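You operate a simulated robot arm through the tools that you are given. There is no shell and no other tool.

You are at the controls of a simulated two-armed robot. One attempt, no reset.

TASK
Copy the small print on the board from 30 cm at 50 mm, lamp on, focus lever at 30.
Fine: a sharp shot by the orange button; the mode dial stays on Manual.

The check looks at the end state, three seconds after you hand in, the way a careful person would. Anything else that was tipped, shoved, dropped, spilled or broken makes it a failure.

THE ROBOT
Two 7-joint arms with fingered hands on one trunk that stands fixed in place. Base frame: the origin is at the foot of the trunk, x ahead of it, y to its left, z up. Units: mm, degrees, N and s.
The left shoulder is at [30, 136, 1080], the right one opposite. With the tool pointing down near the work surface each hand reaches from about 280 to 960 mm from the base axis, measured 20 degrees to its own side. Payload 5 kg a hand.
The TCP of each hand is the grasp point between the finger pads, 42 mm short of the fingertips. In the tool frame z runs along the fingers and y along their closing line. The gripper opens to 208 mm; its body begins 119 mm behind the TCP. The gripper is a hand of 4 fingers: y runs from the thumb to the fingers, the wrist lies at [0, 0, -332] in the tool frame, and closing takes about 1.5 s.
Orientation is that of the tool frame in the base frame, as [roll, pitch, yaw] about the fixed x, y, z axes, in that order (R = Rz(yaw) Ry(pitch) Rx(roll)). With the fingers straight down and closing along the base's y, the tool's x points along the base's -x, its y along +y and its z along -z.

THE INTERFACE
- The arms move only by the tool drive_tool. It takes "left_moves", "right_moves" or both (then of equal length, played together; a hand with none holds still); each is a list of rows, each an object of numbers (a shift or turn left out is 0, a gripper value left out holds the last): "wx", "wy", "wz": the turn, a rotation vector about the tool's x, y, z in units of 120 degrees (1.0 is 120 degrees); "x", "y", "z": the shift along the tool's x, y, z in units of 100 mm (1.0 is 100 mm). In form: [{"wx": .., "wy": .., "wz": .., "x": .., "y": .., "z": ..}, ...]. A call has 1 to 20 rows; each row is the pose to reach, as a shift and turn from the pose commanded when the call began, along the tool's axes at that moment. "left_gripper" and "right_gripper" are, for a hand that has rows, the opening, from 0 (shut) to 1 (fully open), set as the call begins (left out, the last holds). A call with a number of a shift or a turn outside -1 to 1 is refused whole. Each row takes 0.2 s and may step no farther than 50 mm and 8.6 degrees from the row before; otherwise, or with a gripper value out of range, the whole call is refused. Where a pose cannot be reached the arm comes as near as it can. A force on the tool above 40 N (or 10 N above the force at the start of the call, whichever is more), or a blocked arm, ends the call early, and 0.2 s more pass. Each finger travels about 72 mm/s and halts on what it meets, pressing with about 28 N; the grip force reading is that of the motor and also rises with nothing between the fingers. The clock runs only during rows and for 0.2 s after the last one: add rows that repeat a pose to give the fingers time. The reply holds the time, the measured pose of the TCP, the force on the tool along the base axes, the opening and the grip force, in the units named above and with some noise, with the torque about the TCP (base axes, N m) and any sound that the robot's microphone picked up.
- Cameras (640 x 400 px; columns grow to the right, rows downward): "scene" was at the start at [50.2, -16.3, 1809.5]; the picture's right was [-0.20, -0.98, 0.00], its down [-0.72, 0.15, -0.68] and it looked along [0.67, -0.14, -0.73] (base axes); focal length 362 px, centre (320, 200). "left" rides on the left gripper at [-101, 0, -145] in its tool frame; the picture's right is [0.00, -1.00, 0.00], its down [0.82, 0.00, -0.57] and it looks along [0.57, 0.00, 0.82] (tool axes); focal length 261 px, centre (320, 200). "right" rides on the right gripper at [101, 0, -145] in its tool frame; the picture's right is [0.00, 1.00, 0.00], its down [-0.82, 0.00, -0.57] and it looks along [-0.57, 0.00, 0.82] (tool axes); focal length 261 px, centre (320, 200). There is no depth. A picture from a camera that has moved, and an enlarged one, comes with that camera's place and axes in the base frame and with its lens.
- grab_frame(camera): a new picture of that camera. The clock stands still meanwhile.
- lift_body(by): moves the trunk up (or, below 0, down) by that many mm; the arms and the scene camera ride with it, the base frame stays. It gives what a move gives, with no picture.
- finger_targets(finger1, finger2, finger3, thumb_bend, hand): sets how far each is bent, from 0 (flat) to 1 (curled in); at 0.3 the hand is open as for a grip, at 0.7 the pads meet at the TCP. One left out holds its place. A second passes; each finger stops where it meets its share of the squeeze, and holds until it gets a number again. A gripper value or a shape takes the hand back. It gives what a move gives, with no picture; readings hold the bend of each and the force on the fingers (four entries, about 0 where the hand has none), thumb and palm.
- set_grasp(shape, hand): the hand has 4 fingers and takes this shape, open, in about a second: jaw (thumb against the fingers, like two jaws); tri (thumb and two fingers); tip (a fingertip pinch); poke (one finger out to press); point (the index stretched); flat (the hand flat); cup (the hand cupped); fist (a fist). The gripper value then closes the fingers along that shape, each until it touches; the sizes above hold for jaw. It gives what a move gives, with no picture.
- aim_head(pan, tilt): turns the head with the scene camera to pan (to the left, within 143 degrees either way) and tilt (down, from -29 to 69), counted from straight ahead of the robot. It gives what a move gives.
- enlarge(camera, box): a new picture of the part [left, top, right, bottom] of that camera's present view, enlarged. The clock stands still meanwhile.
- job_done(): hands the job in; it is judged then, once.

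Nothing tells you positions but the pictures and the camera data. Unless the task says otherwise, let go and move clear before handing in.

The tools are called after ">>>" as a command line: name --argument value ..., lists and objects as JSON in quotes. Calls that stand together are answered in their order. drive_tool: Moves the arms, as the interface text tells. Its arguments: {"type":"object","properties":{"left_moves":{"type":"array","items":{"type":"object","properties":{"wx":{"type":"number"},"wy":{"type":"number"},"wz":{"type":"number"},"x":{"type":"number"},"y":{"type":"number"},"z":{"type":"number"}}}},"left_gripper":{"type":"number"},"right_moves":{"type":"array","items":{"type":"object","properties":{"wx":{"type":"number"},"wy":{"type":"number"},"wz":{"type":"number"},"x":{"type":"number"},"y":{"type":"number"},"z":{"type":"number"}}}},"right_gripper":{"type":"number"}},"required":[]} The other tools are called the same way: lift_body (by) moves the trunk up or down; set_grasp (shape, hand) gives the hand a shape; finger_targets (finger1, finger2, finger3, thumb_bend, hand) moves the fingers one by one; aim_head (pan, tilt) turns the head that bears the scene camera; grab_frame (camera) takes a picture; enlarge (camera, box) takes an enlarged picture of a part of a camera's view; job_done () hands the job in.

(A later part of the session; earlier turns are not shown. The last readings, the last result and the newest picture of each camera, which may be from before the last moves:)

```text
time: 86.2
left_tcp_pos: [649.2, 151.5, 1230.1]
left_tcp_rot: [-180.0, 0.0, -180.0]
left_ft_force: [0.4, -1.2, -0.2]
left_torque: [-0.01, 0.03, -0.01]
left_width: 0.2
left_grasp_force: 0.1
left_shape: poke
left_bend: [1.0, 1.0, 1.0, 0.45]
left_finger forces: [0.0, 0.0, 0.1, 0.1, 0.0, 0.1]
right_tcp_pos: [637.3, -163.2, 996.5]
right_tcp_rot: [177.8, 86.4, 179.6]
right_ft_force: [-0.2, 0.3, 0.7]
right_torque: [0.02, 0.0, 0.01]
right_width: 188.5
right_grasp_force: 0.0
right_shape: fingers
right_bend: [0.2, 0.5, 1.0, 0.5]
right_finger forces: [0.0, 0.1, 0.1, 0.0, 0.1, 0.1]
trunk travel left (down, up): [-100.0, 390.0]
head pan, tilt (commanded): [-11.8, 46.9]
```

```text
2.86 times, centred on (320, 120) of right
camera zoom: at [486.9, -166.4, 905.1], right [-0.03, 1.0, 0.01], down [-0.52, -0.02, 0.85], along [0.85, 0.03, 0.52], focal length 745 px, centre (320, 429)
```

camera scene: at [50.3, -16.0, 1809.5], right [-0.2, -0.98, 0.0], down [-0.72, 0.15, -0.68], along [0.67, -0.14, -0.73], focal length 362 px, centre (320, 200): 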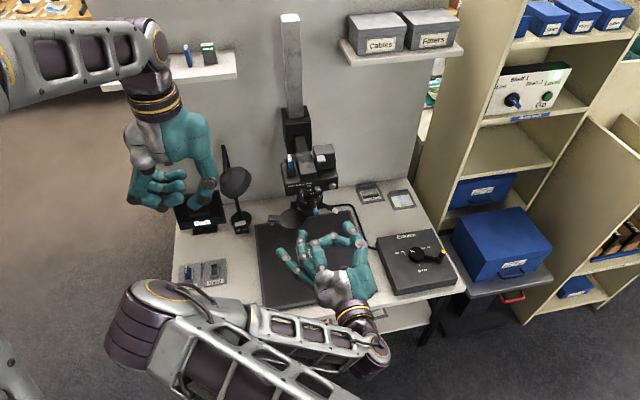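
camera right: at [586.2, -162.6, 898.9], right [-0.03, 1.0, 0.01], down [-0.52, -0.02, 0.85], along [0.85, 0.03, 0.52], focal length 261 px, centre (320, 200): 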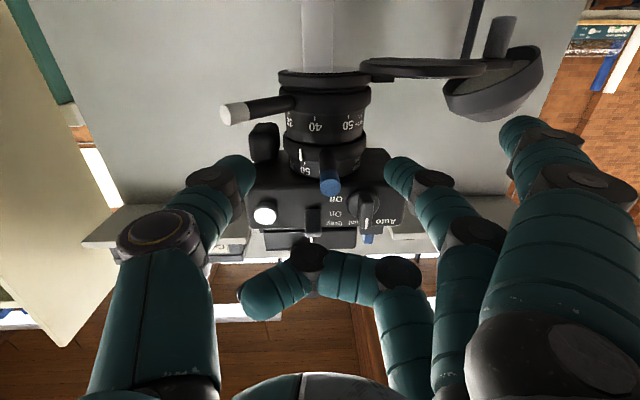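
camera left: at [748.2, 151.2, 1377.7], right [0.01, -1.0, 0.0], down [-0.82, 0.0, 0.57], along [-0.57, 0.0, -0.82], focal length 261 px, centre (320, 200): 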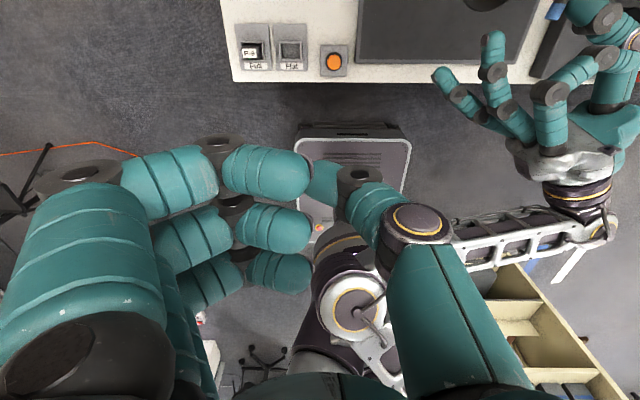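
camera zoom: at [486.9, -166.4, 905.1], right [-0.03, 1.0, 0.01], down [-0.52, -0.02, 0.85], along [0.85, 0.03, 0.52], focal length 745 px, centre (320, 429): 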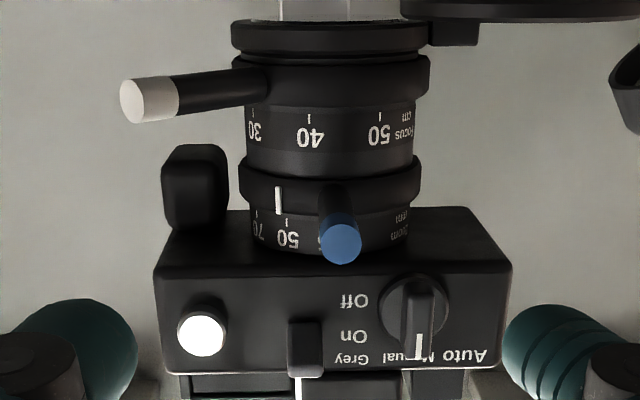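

>>> enlarge --camera "scene" --box '[295, 175, 345, 210]'

>>> enlarge --camera "right" --box '[290, 90, 350, 130]'

>>> grab_frame --camera "left"

```text
11.43 times, centred on (320, 192) of scene
camera zoom: at [50.3, -16.0, 1809.5], right [-0.2, -0.98, 0.0], down [-0.72, 0.15, -0.68], along [0.67, -0.14, -0.73], focal length 4136 px, centre (320, 286)
```

zoom: 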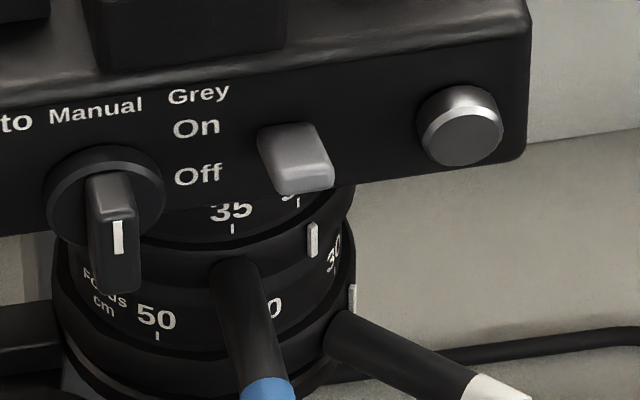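

```text
10.00 times, centred on (320, 110) of right
camera zoom: at [486.9, -166.4, 905.1], right [-0.03, 1.0, 0.01], down [-0.52, -0.02, 0.85], along [0.85, 0.03, 0.52], focal length 2606 px, centre (320, 1100)
```

zoom: 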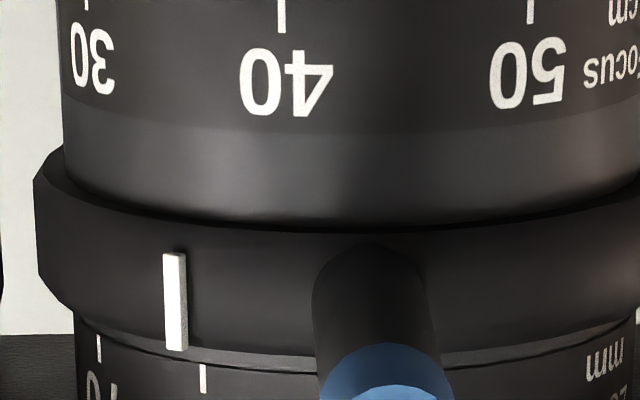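

```text
taken
camera left: at [749.7, 150.1, 1376.7], right [0.01, -1.0, 0.0], down [-0.82, 0.0, 0.57], along [-0.57, 0.0, -0.82], focal length 261 px, centre (320, 200)
```

left: 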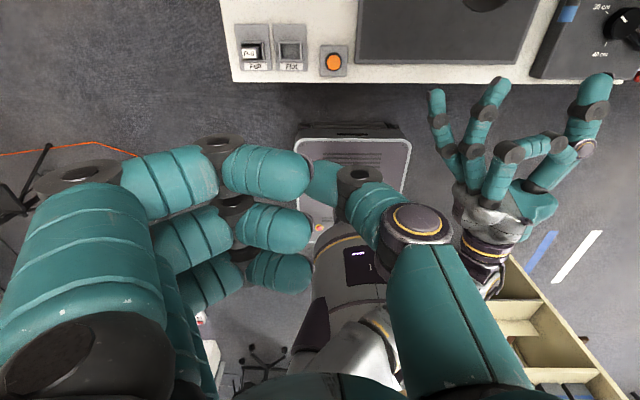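

The zoom mark is within about 1° of 50 and focus is on 30. Now I must untangle the right arm, whose elbow has swung to the left, so first I'll move the left hand well out to the left to make room.

>>> drive_tool --left_moves '[{"x": 0.05, "y": 0.2}, {"x": 0.1, "y": 0.4}, {"x": 0.15, "y": 0.6}, {"x": 0.2, "y": 0.8}, {"x": 0.25, "y": 1.0}, {"x": 0.25, "y": 1.0}]'

>>> drive_tool --left_moves '[{"x": 0.05, "y": 0.2}, {"x": 0.1, "y": 0.4}, {"x": 0.15, "y": 0.6}, {"x": 0.2, "y": 0.8}, {"x": 0.25, "y": 1.0}, {"x": 0.25, "y": 1.0}]'

>>> grab_frame --camera "left"

>>> aim_head --pan 0 --tilt 65

>>> grab_frame --camera "scene"

```text
time: 87.6
left_tcp_pos: [622.7, 248.9, 1232.1]
left_tcp_rot: [179.9, 0.1, 180.0]
left_ft_force: [0.3, -0.6, -0.7]
left_torque: [0.06, 0.03, 0.04]
left_width: 0.0
left_grasp_force: 0.0
left_shape: poke
left_bend: [1.0, 1.0, 1.0, 0.45]
left_finger forces: [0.0, 0.1, 0.0, 0.1, 0.0, 0.1]
right_tcp_pos: [637.7, -162.4, 995.4]
right_tcp_rot: [177.3, 86.5, 179.2]
right_ft_force: [0.4, -0.3, 0.2]
right_torque: [0.01, 0.0, 0.04]
right_width: 188.4
right_grasp_force: 0.0
right_shape: fingers
right_bend: [0.2, 0.5, 1.0, 0.5]
right_finger forces: [0.1, 0.0, 0.0, 0.1, 0.1, 0.0]
trunk travel left (down, up): [-100.0, 390.0]
head pan, tilt (commanded): [-11.8, 46.9]
```

```text
time: 89.0
left_tcp_pos: [598.6, 350.8, 1231.1]
left_tcp_rot: [-180.0, 0.0, 180.0]
left_ft_force: [0.5, 0.2, 0.1]
left_torque: [0.05, 0.02, 0.02]
left_width: 0.0
left_grasp_force: 0.0
left_shape: poke
left_bend: [1.0, 1.0, 1.0, 0.45]
left_finger forces: [0.0, 0.1, 0.1, 0.0, 0.0, 0.0]
right_tcp_pos: [637.7, -162.9, 996.4]
right_tcp_rot: [177.4, 86.4, 179.4]
right_ft_force: [-0.3, 0.1, 0.7]
right_torque: [0.01, 0.02, 0.04]
right_width: 188.8
right_grasp_force: 0.0
right_shape: fingers
right_bend: [0.2, 0.5, 1.0, 0.5]
right_finger forces: [0.0, 0.0, 0.1, 0.0, 0.0, 0.0]
trunk travel left (down, up): [-100.0, 390.0]
head pan, tilt (commanded): [-11.8, 46.9]
```

```text
taken
camera left: at [698.8, 350.1, 1376.6], right [0.01, -1.0, 0.0], down [-0.82, 0.0, 0.57], along [-0.57, 0.0, -0.82], focal length 261 px, centre (320, 200)
```

left: 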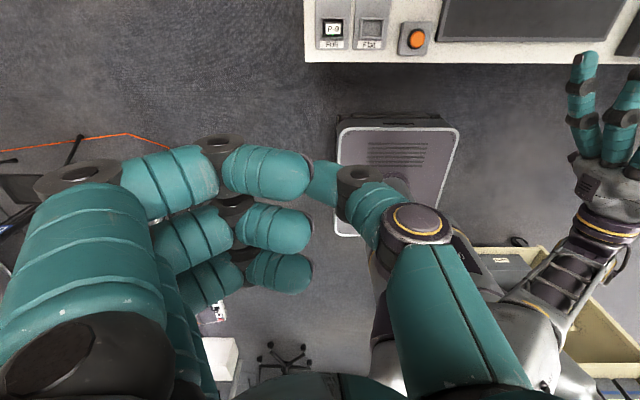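

```text
time: 89.8
left_tcp_pos: [597.7, 349.0, 1231.2]
left_tcp_rot: [-180.0, 0.0, 180.0]
left_ft_force: [-0.4, 0.0, 0.5]
left_torque: [0.04, 0.0, -0.01]
left_width: 0.1
left_grasp_force: 0.1
left_shape: poke
left_bend: [1.0, 1.0, 1.0, 0.45]
left_finger forces: [0.0, 0.1, 0.0, 0.0, 0.0, 0.1]
right_tcp_pos: [637.8, -162.4, 995.7]
right_tcp_rot: [177.6, 86.5, 179.6]
right_ft_force: [0.3, 0.8, -0.8]
right_torque: [-0.02, -0.01, -0.02]
right_width: 188.7
right_grasp_force: 0.1
right_shape: fingers
right_bend: [0.2, 0.5, 1.0, 0.5]
right_finger forces: [0.0, 0.0, 0.0, 0.0, 0.0, 0.1]
trunk travel left (down, up): [-100.0, 390.0]
head pan, tilt (commanded): [0.0, 65.0]
```

```text
taken
camera scene: at [32.7, 0.1, 1787.1], right [0.0, -1.0, 0.0], down [-0.91, 0.0, -0.42], along [0.42, 0.0, -0.91], focal length 362 px, centre (320, 200)
```

scene: 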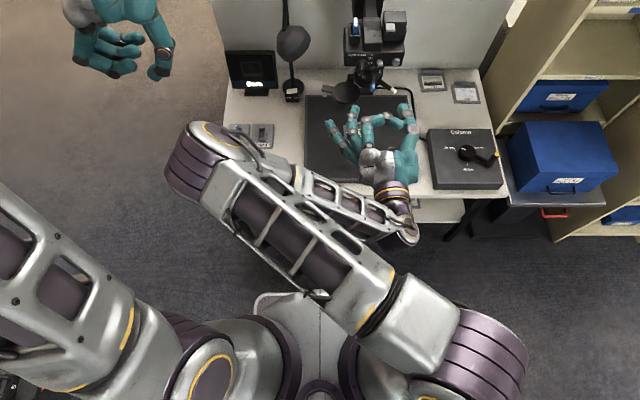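

Now I see it: the right elbow is high and to the left. I'll bring the right hand back towards pointing down while moving up and to the right, in stages.

>>> drive_tool --right_moves '[{"wy": 0.06, "x": -0.1, "y": -0.05}, {"wy": 0.12, "x": -0.2, "y": -0.1}, {"wy": 0.18, "x": -0.3, "y": -0.15}, {"wy": 0.24, "x": -0.4, "y": -0.2}, {"wy": 0.3, "x": -0.5, "y": -0.25}, {"wy": 0.36, "x": -0.6, "y": -0.3}, {"wy": 0.36, "x": -0.6, "y": -0.3}]'

>>> grab_frame --camera "scene"

```text
time: 91.4
left_tcp_pos: [599.2, 351.0, 1231.0]
left_tcp_rot: [180.0, 0.1, -179.9]
left_ft_force: [-0.5, 0.8, 0.3]
left_torque: [-0.12, 0.0, -0.01]
left_width: 0.1
left_grasp_force: 0.1
left_shape: poke
left_bend: [1.0, 1.0, 1.0, 0.45]
left_finger forces: [0.0, 0.0, 0.1, 0.0, 0.0, 0.0]
right_tcp_pos: [641.9, -190.0, 1056.7]
right_tcp_rot: [179.8, 43.2, -178.0]
right_ft_force: [0.6, 0.2, 0.9]
right_torque: [-0.07, 0.03, -0.09]
right_width: 188.6
right_grasp_force: 0.0
right_shape: fingers
right_bend: [0.2, 0.5, 1.0, 0.5]
right_finger forces: [0.1, 0.0, 0.0, 0.1, 0.0, 0.1]
right hand out of reach, approached as far as the arm can: row 1, 2, 3, 4
trunk travel left (down, up): [-100.0, 390.0]
head pan, tilt (commanded): [0.0, 65.0]
```

```text
taken
camera scene: at [32.8, 1.6, 1787.0], right [0.0, -1.0, 0.0], down [-0.91, 0.0, -0.42], along [0.42, 0.0, -0.91], focal length 362 px, centre (320, 200)
```

scene: 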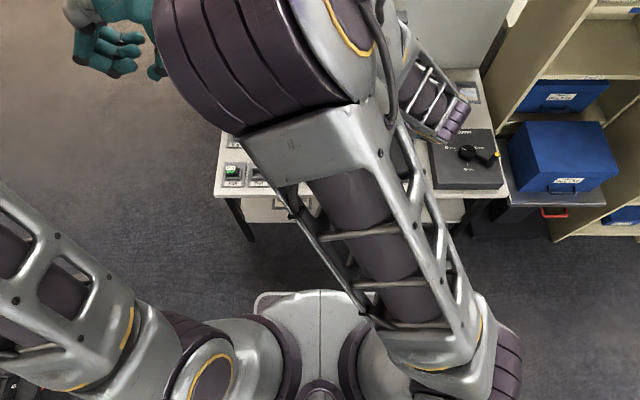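

The elbow is swinging up and over, which is the way back. I'll continue pitching down and moving right.

>>> drive_tool --right_moves '[{"wy": 0.045, "y": -0.12}, {"wy": 0.09, "y": -0.24}, {"wy": 0.135, "y": -0.36}, {"wy": 0.18, "y": -0.48}, {"wy": 0.225, "y": -0.6}, {"wy": 0.27, "y": -0.72}, {"wy": 0.315, "y": -0.84}, {"wy": 0.36, "y": -0.95}, {"wy": 0.36, "y": -0.95}]'

>>> grab_frame --camera "scene"

```text
time: 93.4
left_tcp_pos: [597.7, 350.0, 1231.8]
left_tcp_rot: [-180.0, 0.1, -179.9]
left_ft_force: [0.0, -1.0, 0.3]
left_torque: [0.01, -0.06, 0.01]
left_width: 0.1
left_grasp_force: 0.1
left_shape: poke
left_bend: [1.0, 1.0, 1.0, 0.45]
left_finger forces: [0.0, 0.2, 0.0, 0.0, 0.0, 0.0]
right_tcp_pos: [644.0, -286.4, 1056.7]
right_tcp_rot: [179.8, 0.1, -178.1]
right_ft_force: [-1.0, -0.2, -0.5]
right_torque: [0.03, -0.04, -0.01]
right_width: 188.6
right_grasp_force: 0.0
right_shape: fingers
right_bend: [0.2, 0.5, 1.0, 0.5]
right_finger forces: [0.0, 0.0, 0.1, 0.0, 0.0, 0.0]
trunk travel left (down, up): [-100.0, 390.0]
head pan, tilt (commanded): [0.0, 65.0]
```

```text
taken
camera scene: at [31.5, 0.3, 1787.2], right [0.0, -1.0, 0.0], down [-0.91, 0.0, -0.42], along [0.42, 0.0, -0.91], focal length 362 px, centre (320, 200)
```

scene: 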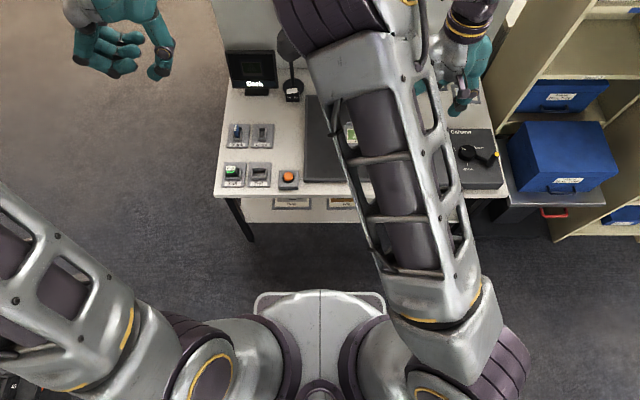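

Good, the right hand is vertical again. I'll move it further right and up to park near its starting place.

>>> drive_tool --right_moves '[{"y": -0.2, "z": -0.2}, {"y": -0.4, "z": -0.4}, {"y": -0.6, "z": -0.6}, {"y": -0.8, "z": -0.8}, {"y": -1.0, "z": -1.0}, {"y": -1.0, "z": -1.0}]'

>>> drive_tool --right_moves '[{"y": -0.2, "z": -0.1}, {"y": -0.4, "z": -0.2}, {"y": -0.6, "z": -0.3}, {"y": -0.8, "z": -0.4}, {"y": -1.0, "z": -0.5}, {"y": -1.0, "z": -0.5}]'

>>> aim_head --pan -6 --tilt 48

>>> grab_frame --camera "scene"

```text
time: 94.8
left_tcp_pos: [599.0, 350.5, 1231.5]
left_tcp_rot: [-180.0, 0.0, -179.8]
left_ft_force: [0.0, -0.1, -0.9]
left_torque: [-0.06, 0.03, -0.01]
left_width: 0.1
left_grasp_force: 0.0
left_shape: poke
left_bend: [1.0, 1.0, 1.0, 0.45]
left_finger forces: [0.0, 0.1, 0.0, 0.1, 0.0, 0.1]
right_tcp_pos: [648.9, -386.4, 1156.0]
right_tcp_rot: [-180.0, 0.0, -178.1]
right_ft_force: [0.1, 0.0, 0.2]
right_torque: [-0.09, 0.04, 0.0]
right_width: 189.0
right_grasp_force: 0.1
right_shape: fingers
right_bend: [0.2, 0.5, 1.0, 0.5]
right_finger forces: [0.1, 0.0, 0.0, 0.1, 0.0, 0.1]
trunk travel left (down, up): [-100.0, 390.0]
head pan, tilt (commanded): [0.0, 65.0]
```

```text
time: 96.2
left_tcp_pos: [598.1, 350.6, 1231.2]
left_tcp_rot: [-179.9, 0.0, -179.9]
left_ft_force: [0.0, 0.7, -0.4]
left_torque: [-0.08, -0.03, 0.01]
left_width: 0.0
left_grasp_force: 0.0
left_shape: poke
left_bend: [1.0, 1.0, 1.0, 0.45]
left_finger forces: [0.0, 0.0, 0.0, 0.1, 0.1, 0.0]
right_tcp_pos: [652.4, -486.1, 1206.2]
right_tcp_rot: [180.0, 0.1, -178.1]
right_ft_force: [-0.6, 0.1, -0.8]
right_torque: [-0.03, 0.0, -0.01]
right_width: 189.1
right_grasp_force: 0.0
right_shape: fingers
right_bend: [0.2, 0.5, 1.0, 0.5]
right_finger forces: [0.1, 0.1, 0.0, 0.0, 0.1, 0.0]
trunk travel left (down, up): [-100.0, 390.0]
head pan, tilt (commanded): [0.0, 65.0]
```

```text
time: 97.0
left_tcp_pos: [599.5, 350.9, 1231.2]
left_tcp_rot: [-179.9, 0.0, -179.9]
left_ft_force: [0.5, 0.4, 0.3]
left_torque: [-0.03, -0.01, -0.01]
left_width: 0.0
left_grasp_force: 0.1
left_shape: poke
left_bend: [1.0, 1.0, 1.0, 0.45]
left_finger forces: [0.1, 0.0, 0.0, 0.0, 0.0, 0.0]
right_tcp_pos: [652.5, -485.9, 1205.1]
right_tcp_rot: [179.8, 0.1, -177.9]
right_ft_force: [-0.5, 1.7, 0.5]
right_torque: [0.0, 0.01, 0.01]
right_width: 188.8
right_grasp_force: 0.1
right_shape: fingers
right_bend: [0.2, 0.5, 1.0, 0.5]
right_finger forces: [0.0, 0.1, 0.0, 0.0, 0.0, 0.0]
trunk travel left (down, up): [-100.0, 390.0]
head pan, tilt (commanded): [-6.0, 48.0]
```

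```text
taken
camera scene: at [50.4, -8.0, 1807.9], right [-0.1, -0.99, 0.0], down [-0.74, 0.08, -0.67], along [0.66, -0.07, -0.74], focal length 362 px, centre (320, 200)
```

scene: 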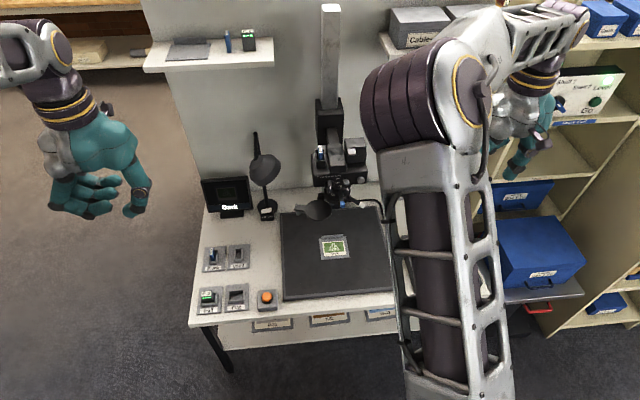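

The right arm is parked up and clear. The lamp switch is far back at about [1050, 110, 640], so the left hand must reach in low and tilted forward through the lane between the board and the docks. I'll shape the left hand with only its middle finger out and start the approach.

>>> finger_targets --hand "left" --finger1 1.0 --finger2 0.7 --finger3 1.0 --thumb_bend 0.3

>>> drive_tool --left_moves '[{"wy": -0.06, "y": -0.1, "z": 0.1}, {"wy": -0.12, "y": -0.2, "z": 0.2}, {"wy": -0.18, "y": -0.3, "z": 0.3}, {"wy": -0.24, "y": -0.4, "z": 0.4}, {"wy": -0.3, "y": -0.5, "z": 0.5}, {"wy": -0.36, "y": -0.6, "z": 0.6}, {"wy": -0.42, "y": -0.7, "z": 0.7}, {"wy": -0.48, "y": -0.8, "z": 0.8}, {"wy": -0.5, "y": -0.9, "z": 0.9}, {"wy": -0.5, "y": -0.9, "z": 0.9}]'

>>> grab_frame --camera "left"

>>> grab_frame --camera "scene"

```text
time: 98.0
left_tcp_pos: [599.2, 349.9, 1231.3]
left_tcp_rot: [-180.0, -0.1, -179.9]
left_ft_force: [1.4, -0.6, -0.7]
left_torque: [0.0, 0.03, 0.01]
left_width: 104.8
left_grasp_force: 0.0
left_shape: fingers
left_bend: [1.0, 0.7, 1.0, 0.3]
left_finger forces: [0.0, 0.0, 0.0, 0.0, 0.1, 0.0]
right_tcp_pos: [652.2, -485.9, 1206.6]
right_tcp_rot: [179.9, 0.2, -177.9]
right_ft_force: [-0.4, 0.3, 0.1]
right_torque: [-0.04, -0.01, 0.03]
right_width: 188.7
right_grasp_force: 0.1
right_shape: fingers
right_bend: [0.2, 0.5, 1.0, 0.5]
right_finger forces: [0.0, 0.0, 0.0, 0.0, 0.1, 0.1]
trunk travel left (down, up): [-100.0, 390.0]
head pan, tilt (commanded): [-6.0, 48.0]
```

```text
time: 99.7
left_tcp_pos: [574.5, 366.7, 1197.8]
left_tcp_rot: [175.4, 43.8, -176.2]
left_ft_force: [-2.1, 1.3, 0.7]
left_torque: [-0.11, -0.06, -0.05]
left_width: 105.0
left_grasp_force: 0.1
left_shape: fingers
left_bend: [1.0, 0.7, 1.0, 0.3]
left_finger forces: [0.0, 0.1, 0.1, 0.1, 0.0, 0.0]
left hand out of reach, approached as far as the arm can: row 6, 7, 8
right_tcp_pos: [650.6, -483.9, 1206.5]
right_tcp_rot: [-180.0, 0.2, -178.0]
right_ft_force: [-0.6, 2.1, 0.0]
right_torque: [-0.19, -0.15, 0.03]
right_width: 188.9
right_grasp_force: 0.0
right_shape: fingers
right_bend: [0.2, 0.5, 1.0, 0.5]
right_finger forces: [0.1, 0.0, 0.0, 0.1, 0.1, 0.0]
trunk travel left (down, up): [-100.0, 390.0]
head pan, tilt (commanded): [-6.0, 48.0]
stopped in row 8 (left hand): the force on the tool passed its limit at 50 N (the readings are from after the stop); the commanded pose is now the measured one
```

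```text
taken
camera left: at [547.5, 354.0, 1370.9], right [0.12, -0.99, -0.05], down [-0.98, -0.11, -0.16], along [0.15, 0.07, -0.99], focal length 261 px, centre (320, 200)
```

left: 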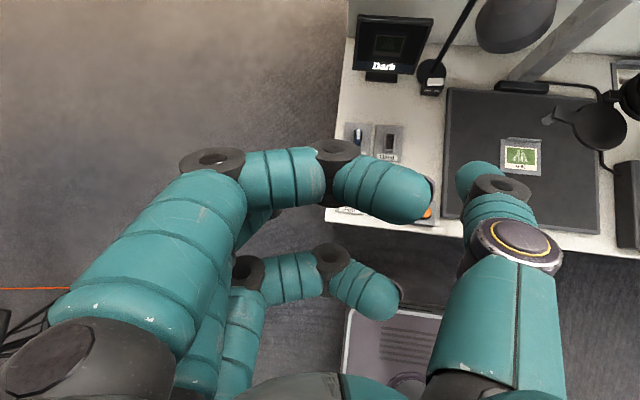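

```text
taken
camera scene: at [45.8, -4.7, 1808.2], right [-0.1, -0.99, 0.0], down [-0.74, 0.08, -0.67], along [0.67, -0.07, -0.74], focal length 362 px, centre (320, 200)
```

scene: 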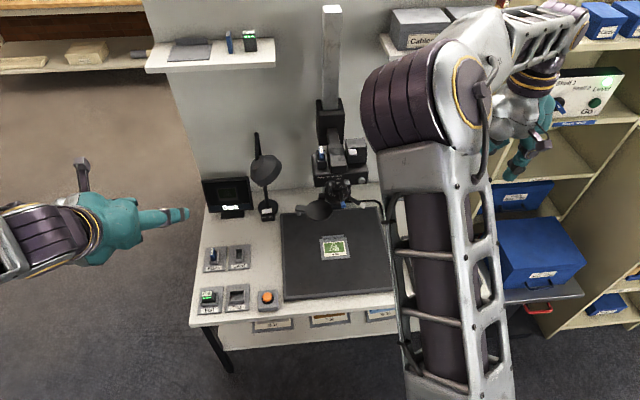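

The left arm folded too tightly there and the sudden move tripped the force limit; nothing is near it, though. I'll move it forward and down first, where the tilt is within reach.

>>> drive_tool --left_moves '[{"x": -0.034, "y": -0.123, "z": 0.162}, {"x": -0.068, "y": -0.246, "z": 0.324}, {"x": -0.102, "y": -0.37, "z": 0.486}, {"x": -0.136, "y": -0.493, "z": 0.647}, {"x": -0.17, "y": -0.616, "z": 0.809}, {"x": -0.204, "y": -0.739, "z": 0.971}, {"x": -0.204, "y": -0.739, "z": 0.971}]'

>>> drive_tool --left_moves '[{"x": -0.034, "y": -0.123, "z": 0.162}, {"x": -0.068, "y": -0.246, "z": 0.324}, {"x": -0.102, "y": -0.37, "z": 0.486}, {"x": -0.136, "y": -0.493, "z": 0.647}, {"x": -0.17, "y": -0.616, "z": 0.809}, {"x": -0.204, "y": -0.739, "z": 0.971}, {"x": -0.204, "y": -0.739, "z": 0.971}]'

>>> grab_frame --camera "scene"

>>> grab_frame --camera "left"

```text
time: 101.5
left_tcp_pos: [635.3, 399.2, 1100.1]
left_tcp_rot: [174.7, 40.4, -167.9]
left_ft_force: [1.3, -2.5, 0.7]
left_torque: [0.18, 0.21, 0.18]
left_width: 104.9
left_grasp_force: 0.0
left_shape: fingers
left_bend: [1.0, 0.7, 1.0, 0.3]
left_finger forces: [0.0, 0.1, 0.1, 0.1, 0.1, 0.0]
left hand out of reach, approached as far as the arm can: row 2, 3
right_tcp_pos: [652.1, -490.2, 1203.8]
right_tcp_rot: [-180.0, 0.1, -178.1]
right_ft_force: [-0.6, 0.7, -0.7]
right_torque: [0.0, -0.07, 0.0]
right_width: 189.3
right_grasp_force: 0.0
right_shape: fingers
right_bend: [0.2, 0.5, 1.0, 0.5]
right_finger forces: [0.0, 0.1, 0.1, 0.1, 0.0, 0.1]
trunk travel left (down, up): [-100.0, 390.0]
head pan, tilt (commanded): [-6.0, 48.0]
stopped in row 7 (left hand): the arm was blocked; the commanded pose is now the measured one
```

```text
time: 103.0
left_tcp_pos: [730.3, 354.2, 1034.9]
left_tcp_rot: [174.7, 40.4, -168.1]
left_ft_force: [-0.6, 1.0, 0.6]
left_torque: [-0.01, 0.02, 0.0]
left_width: 104.8
left_grasp_force: 0.0
left_shape: fingers
left_bend: [1.0, 0.7, 1.0, 0.3]
left_finger forces: [0.0, 0.1, 0.0, 0.0, 0.0, 0.1]
right_tcp_pos: [651.1, -487.2, 1205.1]
right_tcp_rot: [179.9, 0.1, -178.1]
right_ft_force: [0.1, -0.8, 0.4]
right_torque: [0.03, -0.04, 0.01]
right_width: 188.8
right_grasp_force: 0.1
right_shape: fingers
right_bend: [0.2, 0.5, 1.0, 0.5]
right_finger forces: [0.1, 0.0, 0.1, 0.1, 0.1, 0.1]
trunk travel left (down, up): [-100.0, 390.0]
head pan, tilt (commanded): [-6.0, 48.0]
```

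```text
taken
camera scene: at [49.6, -8.1, 1808.0], right [-0.1, -0.99, 0.0], down [-0.74, 0.08, -0.67], along [0.67, -0.07, -0.74], focal length 362 px, centre (320, 200)
```

scene: 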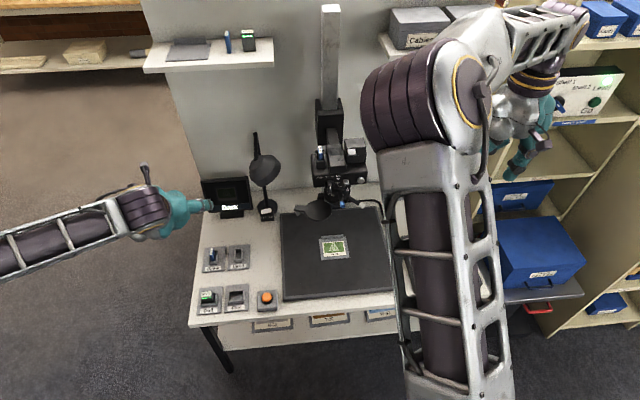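

```text
taken
camera left: at [715.6, 338.0, 1210.3], right [0.27, -0.96, -0.07], down [-0.96, -0.26, -0.1], along [0.08, 0.09, -0.99], focal length 261 px, centre (320, 200)
```

left: 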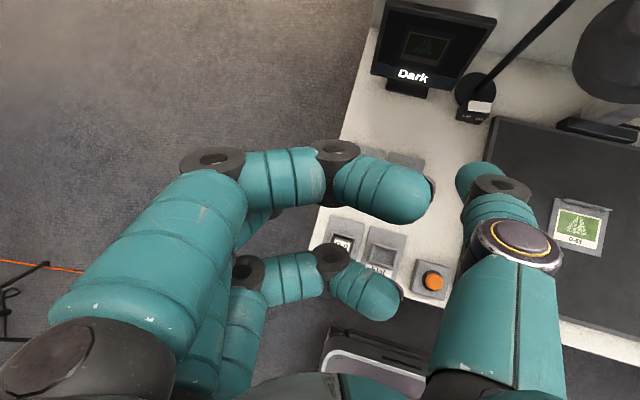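

The left hand is now in a good region. I'll zoom its camera on the lamp switch to fix the position.

>>> enlarge --camera "left" --box '[440, 60, 520, 130]'

>>> enlarge --camera "scene" --box '[245, 190, 295, 230]'

>>> enlarge --camera "left" --box '[310, 140, 520, 310]'

```text
5.71 times, centred on (480, 95) of left
camera zoom: at [715.6, 338.0, 1210.3], right [0.27, -0.96, -0.07], down [-0.96, -0.26, -0.1], along [0.08, 0.09, -0.99], focal length 1489 px, centre (-594, 800)
```

zoom: 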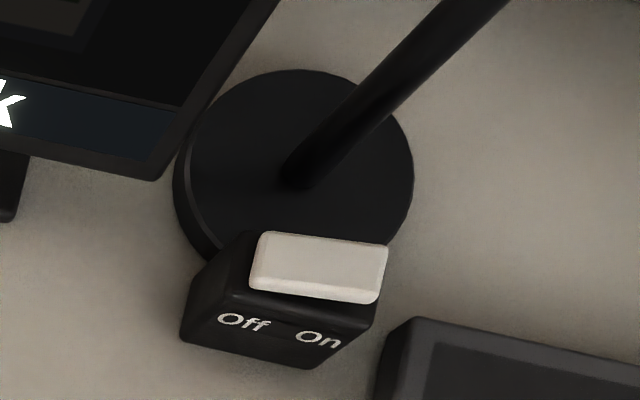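

```text
10.00 times, centred on (270, 210) of scene
camera zoom: at [49.6, -8.1, 1808.0], right [-0.1, -0.99, 0.0], down [-0.74, 0.08, -0.67], along [0.67, -0.07, -0.74], focal length 3619 px, centre (820, 100)
```

zoom: 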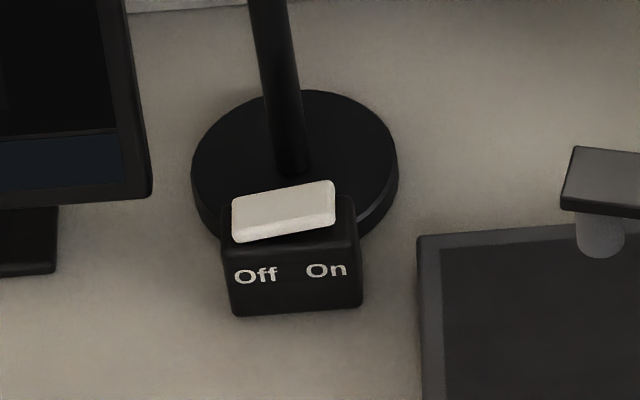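

```text
2.35 times, centred on (415, 225) of left
camera zoom: at [715.6, 338.0, 1210.3], right [0.27, -0.96, -0.07], down [-0.96, -0.26, -0.1], along [0.08, 0.09, -0.99], focal length 613 px, centre (96, 141)
```

zoom: 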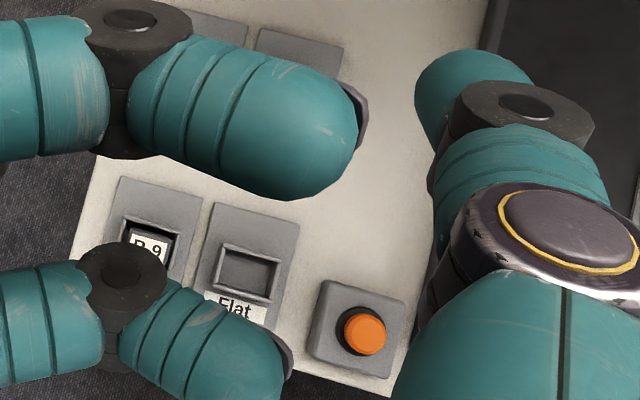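

Both cameras put the rocker at [1040, 112, 657], On side raised to the right at y ≈ 98. I'll bring the left hand lower and inward before tilting further.

>>> drive_tool --left_moves '[{"x": 0.144, "y": -0.152, "z": 0.083}, {"x": 0.288, "y": -0.303, "z": 0.165}, {"x": 0.432, "y": -0.455, "z": 0.248}, {"x": 0.576, "y": -0.607, "z": 0.331}, {"x": 0.72, "y": -0.758, "z": 0.413}, {"x": 0.864, "y": -0.91, "z": 0.496}, {"x": 0.864, "y": -0.91, "z": 0.496}]'

>>> grab_frame --camera "scene"

```text
time: 104.7
left_tcp_pos: [720.5, 263.9, 934.6]
left_tcp_rot: [174.7, 40.5, -168.1]
left_ft_force: [-0.9, -0.1, 0.0]
left_torque: [-0.03, -0.01, -0.01]
left_width: 105.1
left_grasp_force: 0.0
left_shape: fingers
left_bend: [1.0, 0.7, 1.0, 0.3]
left_finger forces: [0.0, 0.0, 0.1, 0.1, 0.0, 0.0]
right_tcp_pos: [651.0, -487.8, 1206.0]
right_tcp_rot: [179.9, 0.0, -178.1]
right_ft_force: [0.1, 1.5, 0.7]
right_torque: [-0.01, -0.04, 0.0]
right_width: 189.0
right_grasp_force: 0.0
right_shape: fingers
right_bend: [0.2, 0.5, 1.0, 0.5]
right_finger forces: [0.0, 0.1, 0.1, 0.0, 0.0, 0.1]
trunk travel left (down, up): [-100.0, 390.0]
head pan, tilt (commanded): [-6.0, 48.0]
```

```text
taken
camera scene: at [50.1, -7.9, 1808.0], right [-0.1, -0.99, 0.0], down [-0.74, 0.08, -0.67], along [0.67, -0.07, -0.74], focal length 362 px, centre (320, 200)
```

scene: 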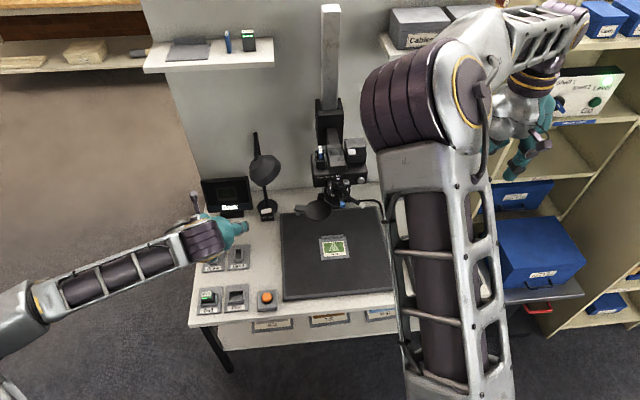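

>>> drive_tool --left_moves '[{"wx": 0.024, "wy": -0.0322, "wz": -0.0078, "x": 0.113, "y": -0.143, "z": 0.022}, {"wx": 0.048, "wy": -0.0643, "wz": -0.0156, "x": 0.226, "y": -0.285, "z": 0.044}, {"wx": 0.072, "wy": -0.0965, "wz": -0.0234, "x": 0.34, "y": -0.428, "z": 0.066}, {"wx": 0.096, "wy": -0.1286, "wz": -0.0311, "x": 0.453, "y": -0.57, "z": 0.088}, {"wx": 0.12, "wy": -0.1608, "wz": -0.0389, "x": 0.566, "y": -0.713, "z": 0.11}, {"wx": 0.1439, "wy": -0.1929, "wz": -0.0467, "x": 0.679, "y": -0.855, "z": 0.132}, {"wx": 0.1439, "wy": -0.1929, "wz": -0.0467, "x": 0.679, "y": -0.855, "z": 0.132}]'

>>> grab_frame --camera "scene"

>>> grab_frame --camera "left"

```text
time: 106.2
left_tcp_pos: [721.2, 256.1, 960.6]
left_tcp_rot: [-161.8, 58.9, -162.2]
left_ft_force: [-1.5, -0.4, -0.3]
left_torque: [-0.03, -0.01, -0.05]
left_width: 105.0
left_grasp_force: 0.0
left_shape: fingers
left_bend: [1.0, 0.7, 1.0, 0.3]
left_finger forces: [0.0, 0.1, 0.1, 0.0, 0.0, 0.0]
left hand out of reach, approached as far as the arm can: row 2, 3, 4, 5, 6, 7
right_tcp_pos: [652.2, -487.0, 1205.0]
right_tcp_rot: [179.9, 0.1, -178.0]
right_ft_force: [-0.1, 0.3, 0.0]
right_torque: [-0.06, -0.05, 0.03]
right_width: 188.9
right_grasp_force: 0.0
right_shape: fingers
right_bend: [0.2, 0.5, 1.0, 0.5]
right_finger forces: [0.0, 0.1, 0.1, 0.0, 0.1, 0.0]
trunk travel left (down, up): [-100.0, 390.0]
head pan, tilt (commanded): [-6.0, 48.0]
```

```text
taken
camera scene: at [49.6, -7.4, 1808.0], right [-0.1, -0.99, 0.0], down [-0.74, 0.08, -0.67], along [0.67, -0.07, -0.74], focal length 362 px, centre (320, 200)
```

scene: 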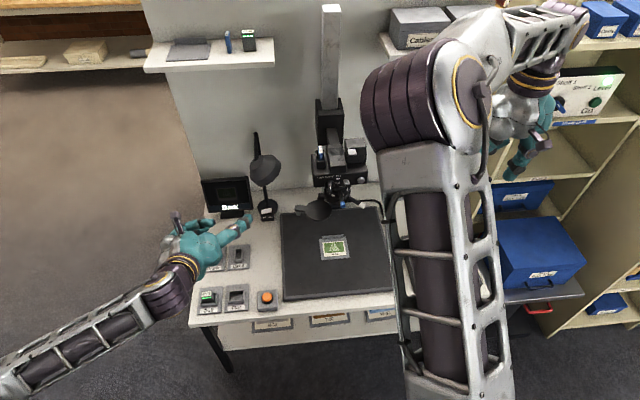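

```text
taken
camera left: at [643.7, 278.8, 1118.0], right [0.04, -0.99, 0.17], down [-0.9, -0.11, -0.42], along [0.43, -0.13, -0.89], focal length 261 px, centre (320, 200)
```

left: 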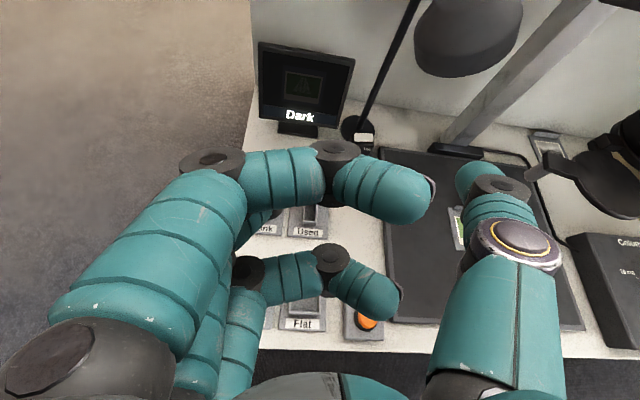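

The left arm prefers its hand pointing inward, so I'll turn it about 27° to the right, which should free the reach.

>>> drive_tool --left_moves '[{"wx": 0.0385, "wy": 0.0077, "wz": 0.022}, {"wx": 0.0769, "wy": 0.0153, "wz": 0.0439}, {"wx": 0.1154, "wy": 0.023, "wz": 0.0659}, {"wx": 0.1538, "wy": 0.0306, "wz": 0.0878}, {"wx": 0.1923, "wy": 0.0383, "wz": 0.1098}, {"wx": 0.1923, "wy": 0.0383, "wz": 0.1098}]'

>>> grab_frame --camera "left"

>>> grab_frame --camera "scene"

```text
time: 107.7
left_tcp_pos: [721.8, 254.8, 961.1]
left_tcp_rot: [-161.8, 58.7, 170.7]
left_ft_force: [-0.6, 1.1, -0.6]
left_torque: [0.01, 0.01, 0.0]
left_width: 104.9
left_grasp_force: 0.1
left_shape: fingers
left_bend: [1.0, 0.7, 1.0, 0.3]
left_finger forces: [0.0, 0.0, 0.0, 0.1, 0.0, 0.0]
right_tcp_pos: [651.4, -487.6, 1205.2]
right_tcp_rot: [180.0, 0.2, -178.2]
right_ft_force: [-0.3, 0.0, -0.3]
right_torque: [0.01, -0.03, 0.01]
right_width: 188.9
right_grasp_force: 0.0
right_shape: fingers
right_bend: [0.2, 0.5, 1.0, 0.5]
right_finger forces: [0.0, 0.0, 0.1, 0.1, 0.0, 0.0]
trunk travel left (down, up): [-100.0, 390.0]
head pan, tilt (commanded): [-6.0, 48.0]
```

```text
taken
camera left: at [664.3, 310.5, 1117.7], right [-0.41, -0.9, 0.17], down [-0.85, 0.32, -0.42], along [0.32, -0.31, -0.89], focal length 261 px, centre (320, 200)
```

left: 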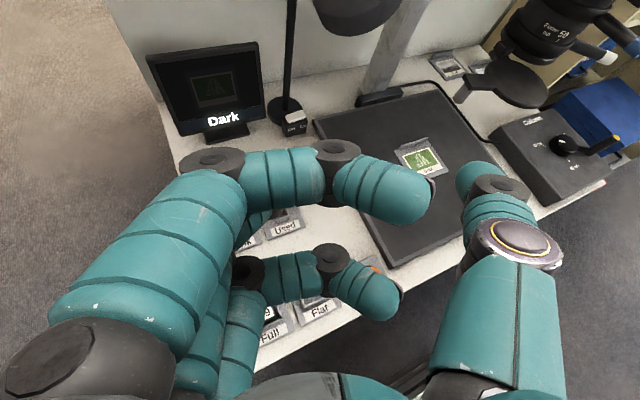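

```text
taken
camera scene: at [50.4, -8.2, 1807.9], right [-0.1, -0.99, 0.0], down [-0.74, 0.08, -0.67], along [0.67, -0.07, -0.74], focal length 362 px, centre (320, 200)
```

scene: 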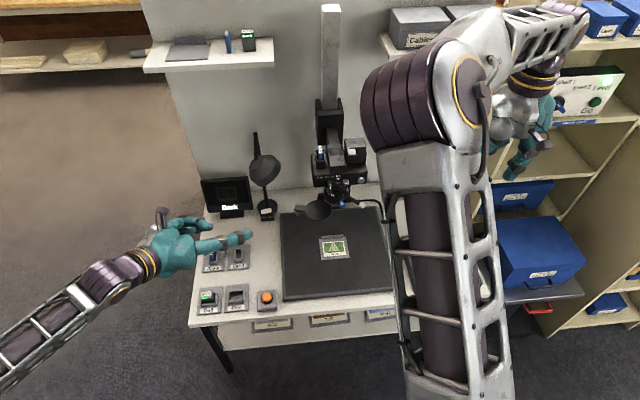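

Free movement again. I'll advance along the hand's direction towards the lamp switch, two steps then a check.

>>> drive_tool --left_moves '[{"x": 0.032, "y": 0.014, "z": 0.166}, {"x": 0.063, "y": 0.028, "z": 0.332}, {"x": 0.095, "y": 0.042, "z": 0.498}, {"x": 0.126, "y": 0.056, "z": 0.664}, {"x": 0.158, "y": 0.07, "z": 0.83}, {"x": 0.19, "y": 0.084, "z": 1.0}, {"x": 0.19, "y": 0.084, "z": 1.0}]'

>>> drive_tool --left_moves '[{"x": 0.032, "y": 0.014, "z": 0.166}, {"x": 0.063, "y": 0.028, "z": 0.332}, {"x": 0.095, "y": 0.042, "z": 0.498}, {"x": 0.126, "y": 0.056, "z": 0.664}, {"x": 0.158, "y": 0.07, "z": 0.83}, {"x": 0.19, "y": 0.084, "z": 1.0}, {"x": 0.19, "y": 0.084, "z": 1.0}]'

>>> grab_frame --camera "scene"

>>> grab_frame --camera "left"

```text
time: 109.2
left_tcp_pos: [789.6, 221.4, 893.5]
left_tcp_rot: [-161.8, 58.6, 170.9]
left_ft_force: [-0.1, -0.3, 0.7]
left_torque: [0.02, -0.02, -0.03]
left_width: 104.7
left_grasp_force: 0.1
left_shape: fingers
left_bend: [1.0, 0.7, 1.0, 0.3]
left_finger forces: [0.1, 0.1, 0.0, 0.0, 0.0, 0.0]
right_tcp_pos: [652.5, -487.4, 1204.5]
right_tcp_rot: [179.7, 0.1, -178.2]
right_ft_force: [-0.3, -0.4, 0.5]
right_torque: [-0.01, -0.04, -0.04]
right_width: 188.8
right_grasp_force: 0.1
right_shape: fingers
right_bend: [0.2, 0.5, 1.0, 0.5]
right_finger forces: [0.0, 0.0, 0.0, 0.0, 0.0, 0.1]
trunk travel left (down, up): [-100.0, 390.0]
head pan, tilt (commanded): [-6.0, 48.0]
```

```text
time: 110.8
left_tcp_pos: [859.5, 187.2, 825.6]
left_tcp_rot: [-161.8, 58.6, 170.8]
left_ft_force: [-0.4, 0.3, -0.4]
left_torque: [0.0, 0.03, 0.01]
left_width: 104.8
left_grasp_force: 0.1
left_shape: fingers
left_bend: [1.0, 0.7, 1.0, 0.3]
left_finger forces: [0.0, 0.0, 0.0, 0.0, 0.1, 0.0]
right_tcp_pos: [650.8, -488.1, 1204.3]
right_tcp_rot: [180.0, 0.0, -178.1]
right_ft_force: [-0.6, -0.6, -0.3]
right_torque: [-0.03, -0.02, 0.02]
right_width: 189.0
right_grasp_force: 0.1
right_shape: fingers
right_bend: [0.2, 0.5, 1.0, 0.5]
right_finger forces: [0.1, 0.1, 0.0, 0.0, 0.0, 0.0]
trunk travel left (down, up): [-100.0, 390.0]
head pan, tilt (commanded): [-6.0, 48.0]
```

```text
taken
camera scene: at [50.0, -7.9, 1808.0], right [-0.1, -0.99, 0.0], down [-0.74, 0.08, -0.67], along [0.67, -0.07, -0.74], focal length 362 px, centre (320, 200)
```

scene: 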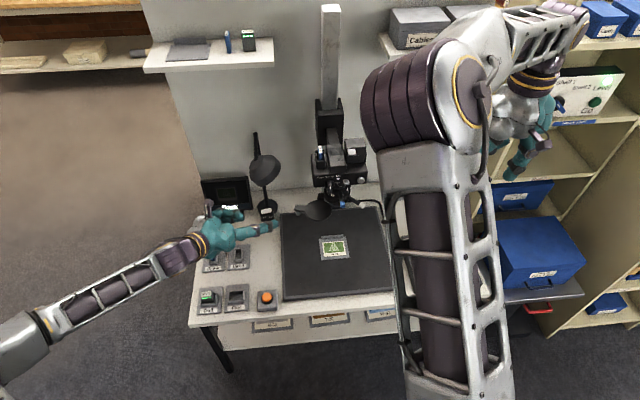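

```text
taken
camera left: at [801.7, 241.1, 983.2], right [-0.41, -0.9, 0.17], down [-0.85, 0.32, -0.42], along [0.32, -0.31, -0.89], focal length 261 px, centre (320, 200)
```

left: 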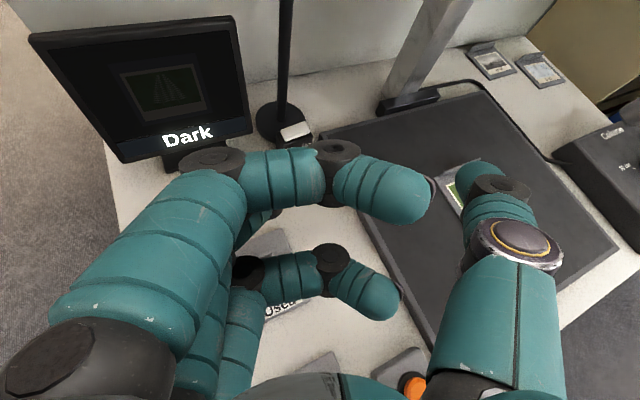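

>>> enlarge --camera "scene" --box '[180, 130, 320, 260]'

>>> enlarge --camera "left" --box '[230, 60, 430, 220]'

```text
3.08 times, centred on (250, 195) of scene
camera zoom: at [50.0, -7.9, 1808.0], right [-0.1, -0.99, 0.0], down [-0.74, 0.08, -0.67], along [0.67, -0.07, -0.74], focal length 1114 px, centre (535, 215)
```

zoom: 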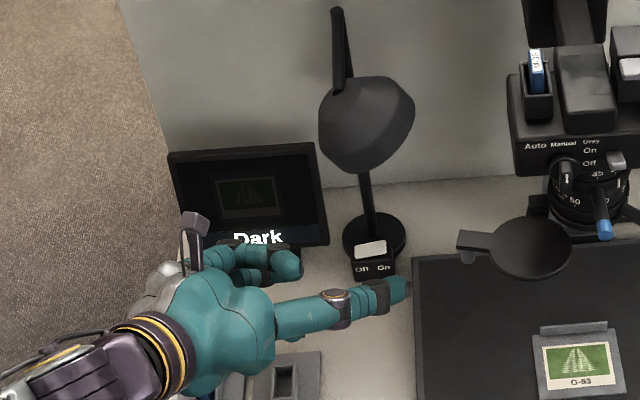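

```text
2.50 times, centred on (330, 140) of left
camera zoom: at [801.7, 241.1, 983.2], right [-0.41, -0.9, 0.17], down [-0.85, 0.32, -0.42], along [0.32, -0.31, -0.89], focal length 652 px, centre (295, 350)
```

zoom: 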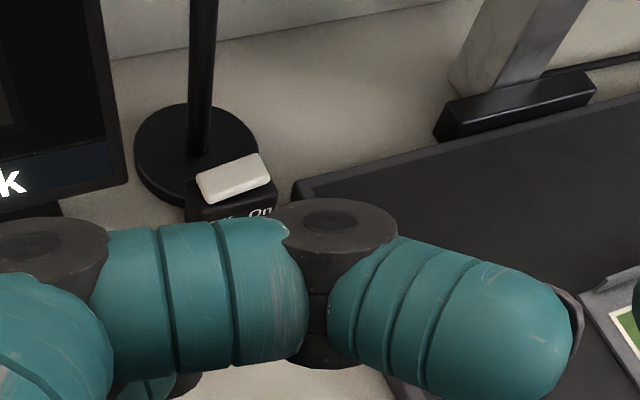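

The fingertip is at about [905, 181, 800], on course. I'll advance another 95 mm toward the point above the On side.

>>> drive_tool --left_moves '[{"x": 0.017, "y": -0.002, "z": 0.158}, {"x": 0.033, "y": -0.004, "z": 0.317}, {"x": 0.05, "y": -0.006, "z": 0.475}, {"x": 0.066, "y": -0.009, "z": 0.633}, {"x": 0.083, "y": -0.011, "z": 0.792}, {"x": 0.1, "y": -0.013, "z": 0.95}, {"x": 0.1, "y": -0.013, "z": 0.95}]'

>>> enlarge --camera "scene" --box '[200, 150, 310, 250]'

>>> enlarge --camera "left" --box '[200, 40, 440, 240]'

```text
time: 112.5
left_tcp_pos: [924.1, 155.7, 786.4]
left_tcp_rot: [-162.1, 57.9, 170.4]
left_ft_force: [1.4, -0.1, -1.1]
left_torque: [0.05, -0.02, 0.0]
left_width: 104.6
left_grasp_force: 0.0
left_shape: fingers
left_bend: [1.0, 0.7, 1.0, 0.3]
left_finger forces: [0.0, 0.0, 0.0, 0.0, 0.0, 0.1]
left hand out of reach, approached as far as the arm can: row 5, 6, 7
right_tcp_pos: [652.2, -488.6, 1204.1]
right_tcp_rot: [180.0, 0.1, -178.1]
right_ft_force: [0.6, 0.2, -0.1]
right_torque: [0.02, 0.02, 0.04]
right_width: 189.2
right_grasp_force: 0.1
right_shape: fingers
right_bend: [0.2, 0.5, 1.0, 0.5]
right_finger forces: [0.0, 0.0, 0.0, 0.1, 0.1, 0.0]
trunk travel left (down, up): [-100.0, 390.0]
head pan, tilt (commanded): [-6.0, 48.0]
```

```text
4.00 times, centred on (255, 200) of scene
camera zoom: at [50.6, -8.3, 1807.9], right [-0.1, -0.99, 0.0], down [-0.74, 0.08, -0.67], along [0.67, -0.07, -0.74], focal length 1448 px, centre (580, 200)
```

zoom: 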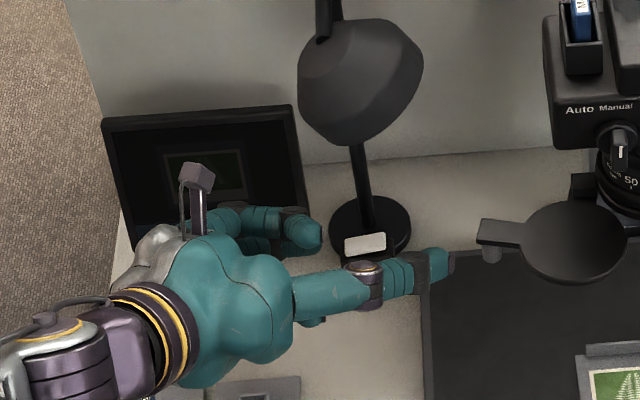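

```text
2.00 times, centred on (320, 140) of left
camera zoom: at [868.1, 208.5, 945.1], right [-0.41, -0.9, 0.17], down [-0.86, 0.32, -0.41], along [0.31, -0.31, -0.9], focal length 521 px, centre (320, 320)
```

zoom: 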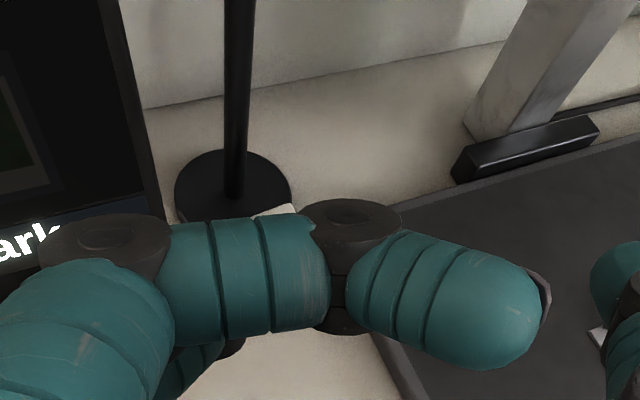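

The arm reports its reach limit here although the distance is moderate, so a wrist-roll limit is likely. I'll back off a little and roll the hand the other way to see if that frees it.

>>> drive_tool --left_moves '[{"z": -0.2}, {"z": -0.4}, {"z": -0.6}, {"wz": 0.06, "z": -0.6}, {"wz": 0.12, "z": -0.6}, {"wz": 0.18, "z": -0.6}, {"wz": 0.24, "z": -0.6}, {"wz": 0.3, "z": -0.6}, {"wz": 0.3, "z": -0.6}]'

>>> grab_frame --camera "scene"

>>> grab_frame --camera "left"

```text
time: 114.5
left_tcp_pos: [879.3, 180.2, 816.4]
left_tcp_rot: [143.2, 51.9, 106.1]
left_ft_force: [0.4, -0.8, -1.4]
left_torque: [-0.01, -0.02, 0.0]
left_width: 104.7
left_grasp_force: 0.2
left_shape: fingers
left_bend: [1.0, 0.7, 1.0, 0.3]
left_finger forces: [0.1, 0.0, 0.0, 0.1, 0.0, 0.0]
right_tcp_pos: [652.3, -488.0, 1203.6]
right_tcp_rot: [180.0, 0.2, -178.2]
right_ft_force: [-0.4, 0.1, 0.0]
right_torque: [0.0, 0.02, -0.02]
right_width: 188.8
right_grasp_force: 0.0
right_shape: fingers
right_bend: [0.2, 0.5, 1.0, 0.5]
right_finger forces: [0.0, 0.1, 0.1, 0.1, 0.0, 0.1]
trunk travel left (down, up): [-100.0, 390.0]
head pan, tilt (commanded): [-6.0, 48.0]
```

```text
taken
camera scene: at [50.3, -8.0, 1808.0], right [-0.1, -0.99, 0.0], down [-0.74, 0.08, -0.67], along [0.67, -0.07, -0.74], focal length 362 px, centre (320, 200)
```

scene: 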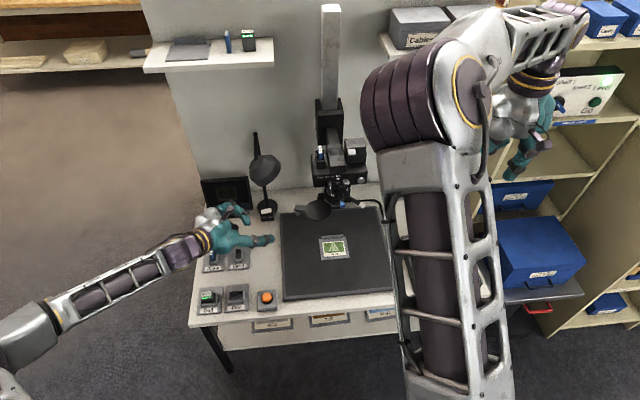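

```text
taken
camera left: at [786.8, 183.8, 967.6], right [-0.64, -0.68, -0.37], down [-0.57, 0.74, -0.36], along [0.52, -0.02, -0.86], focal length 261 px, centre (320, 200)
```

left: 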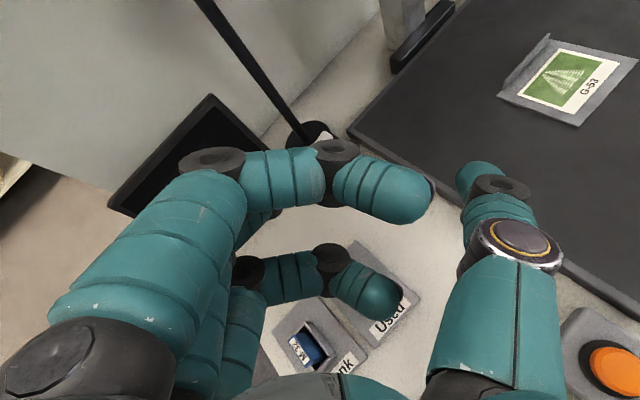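

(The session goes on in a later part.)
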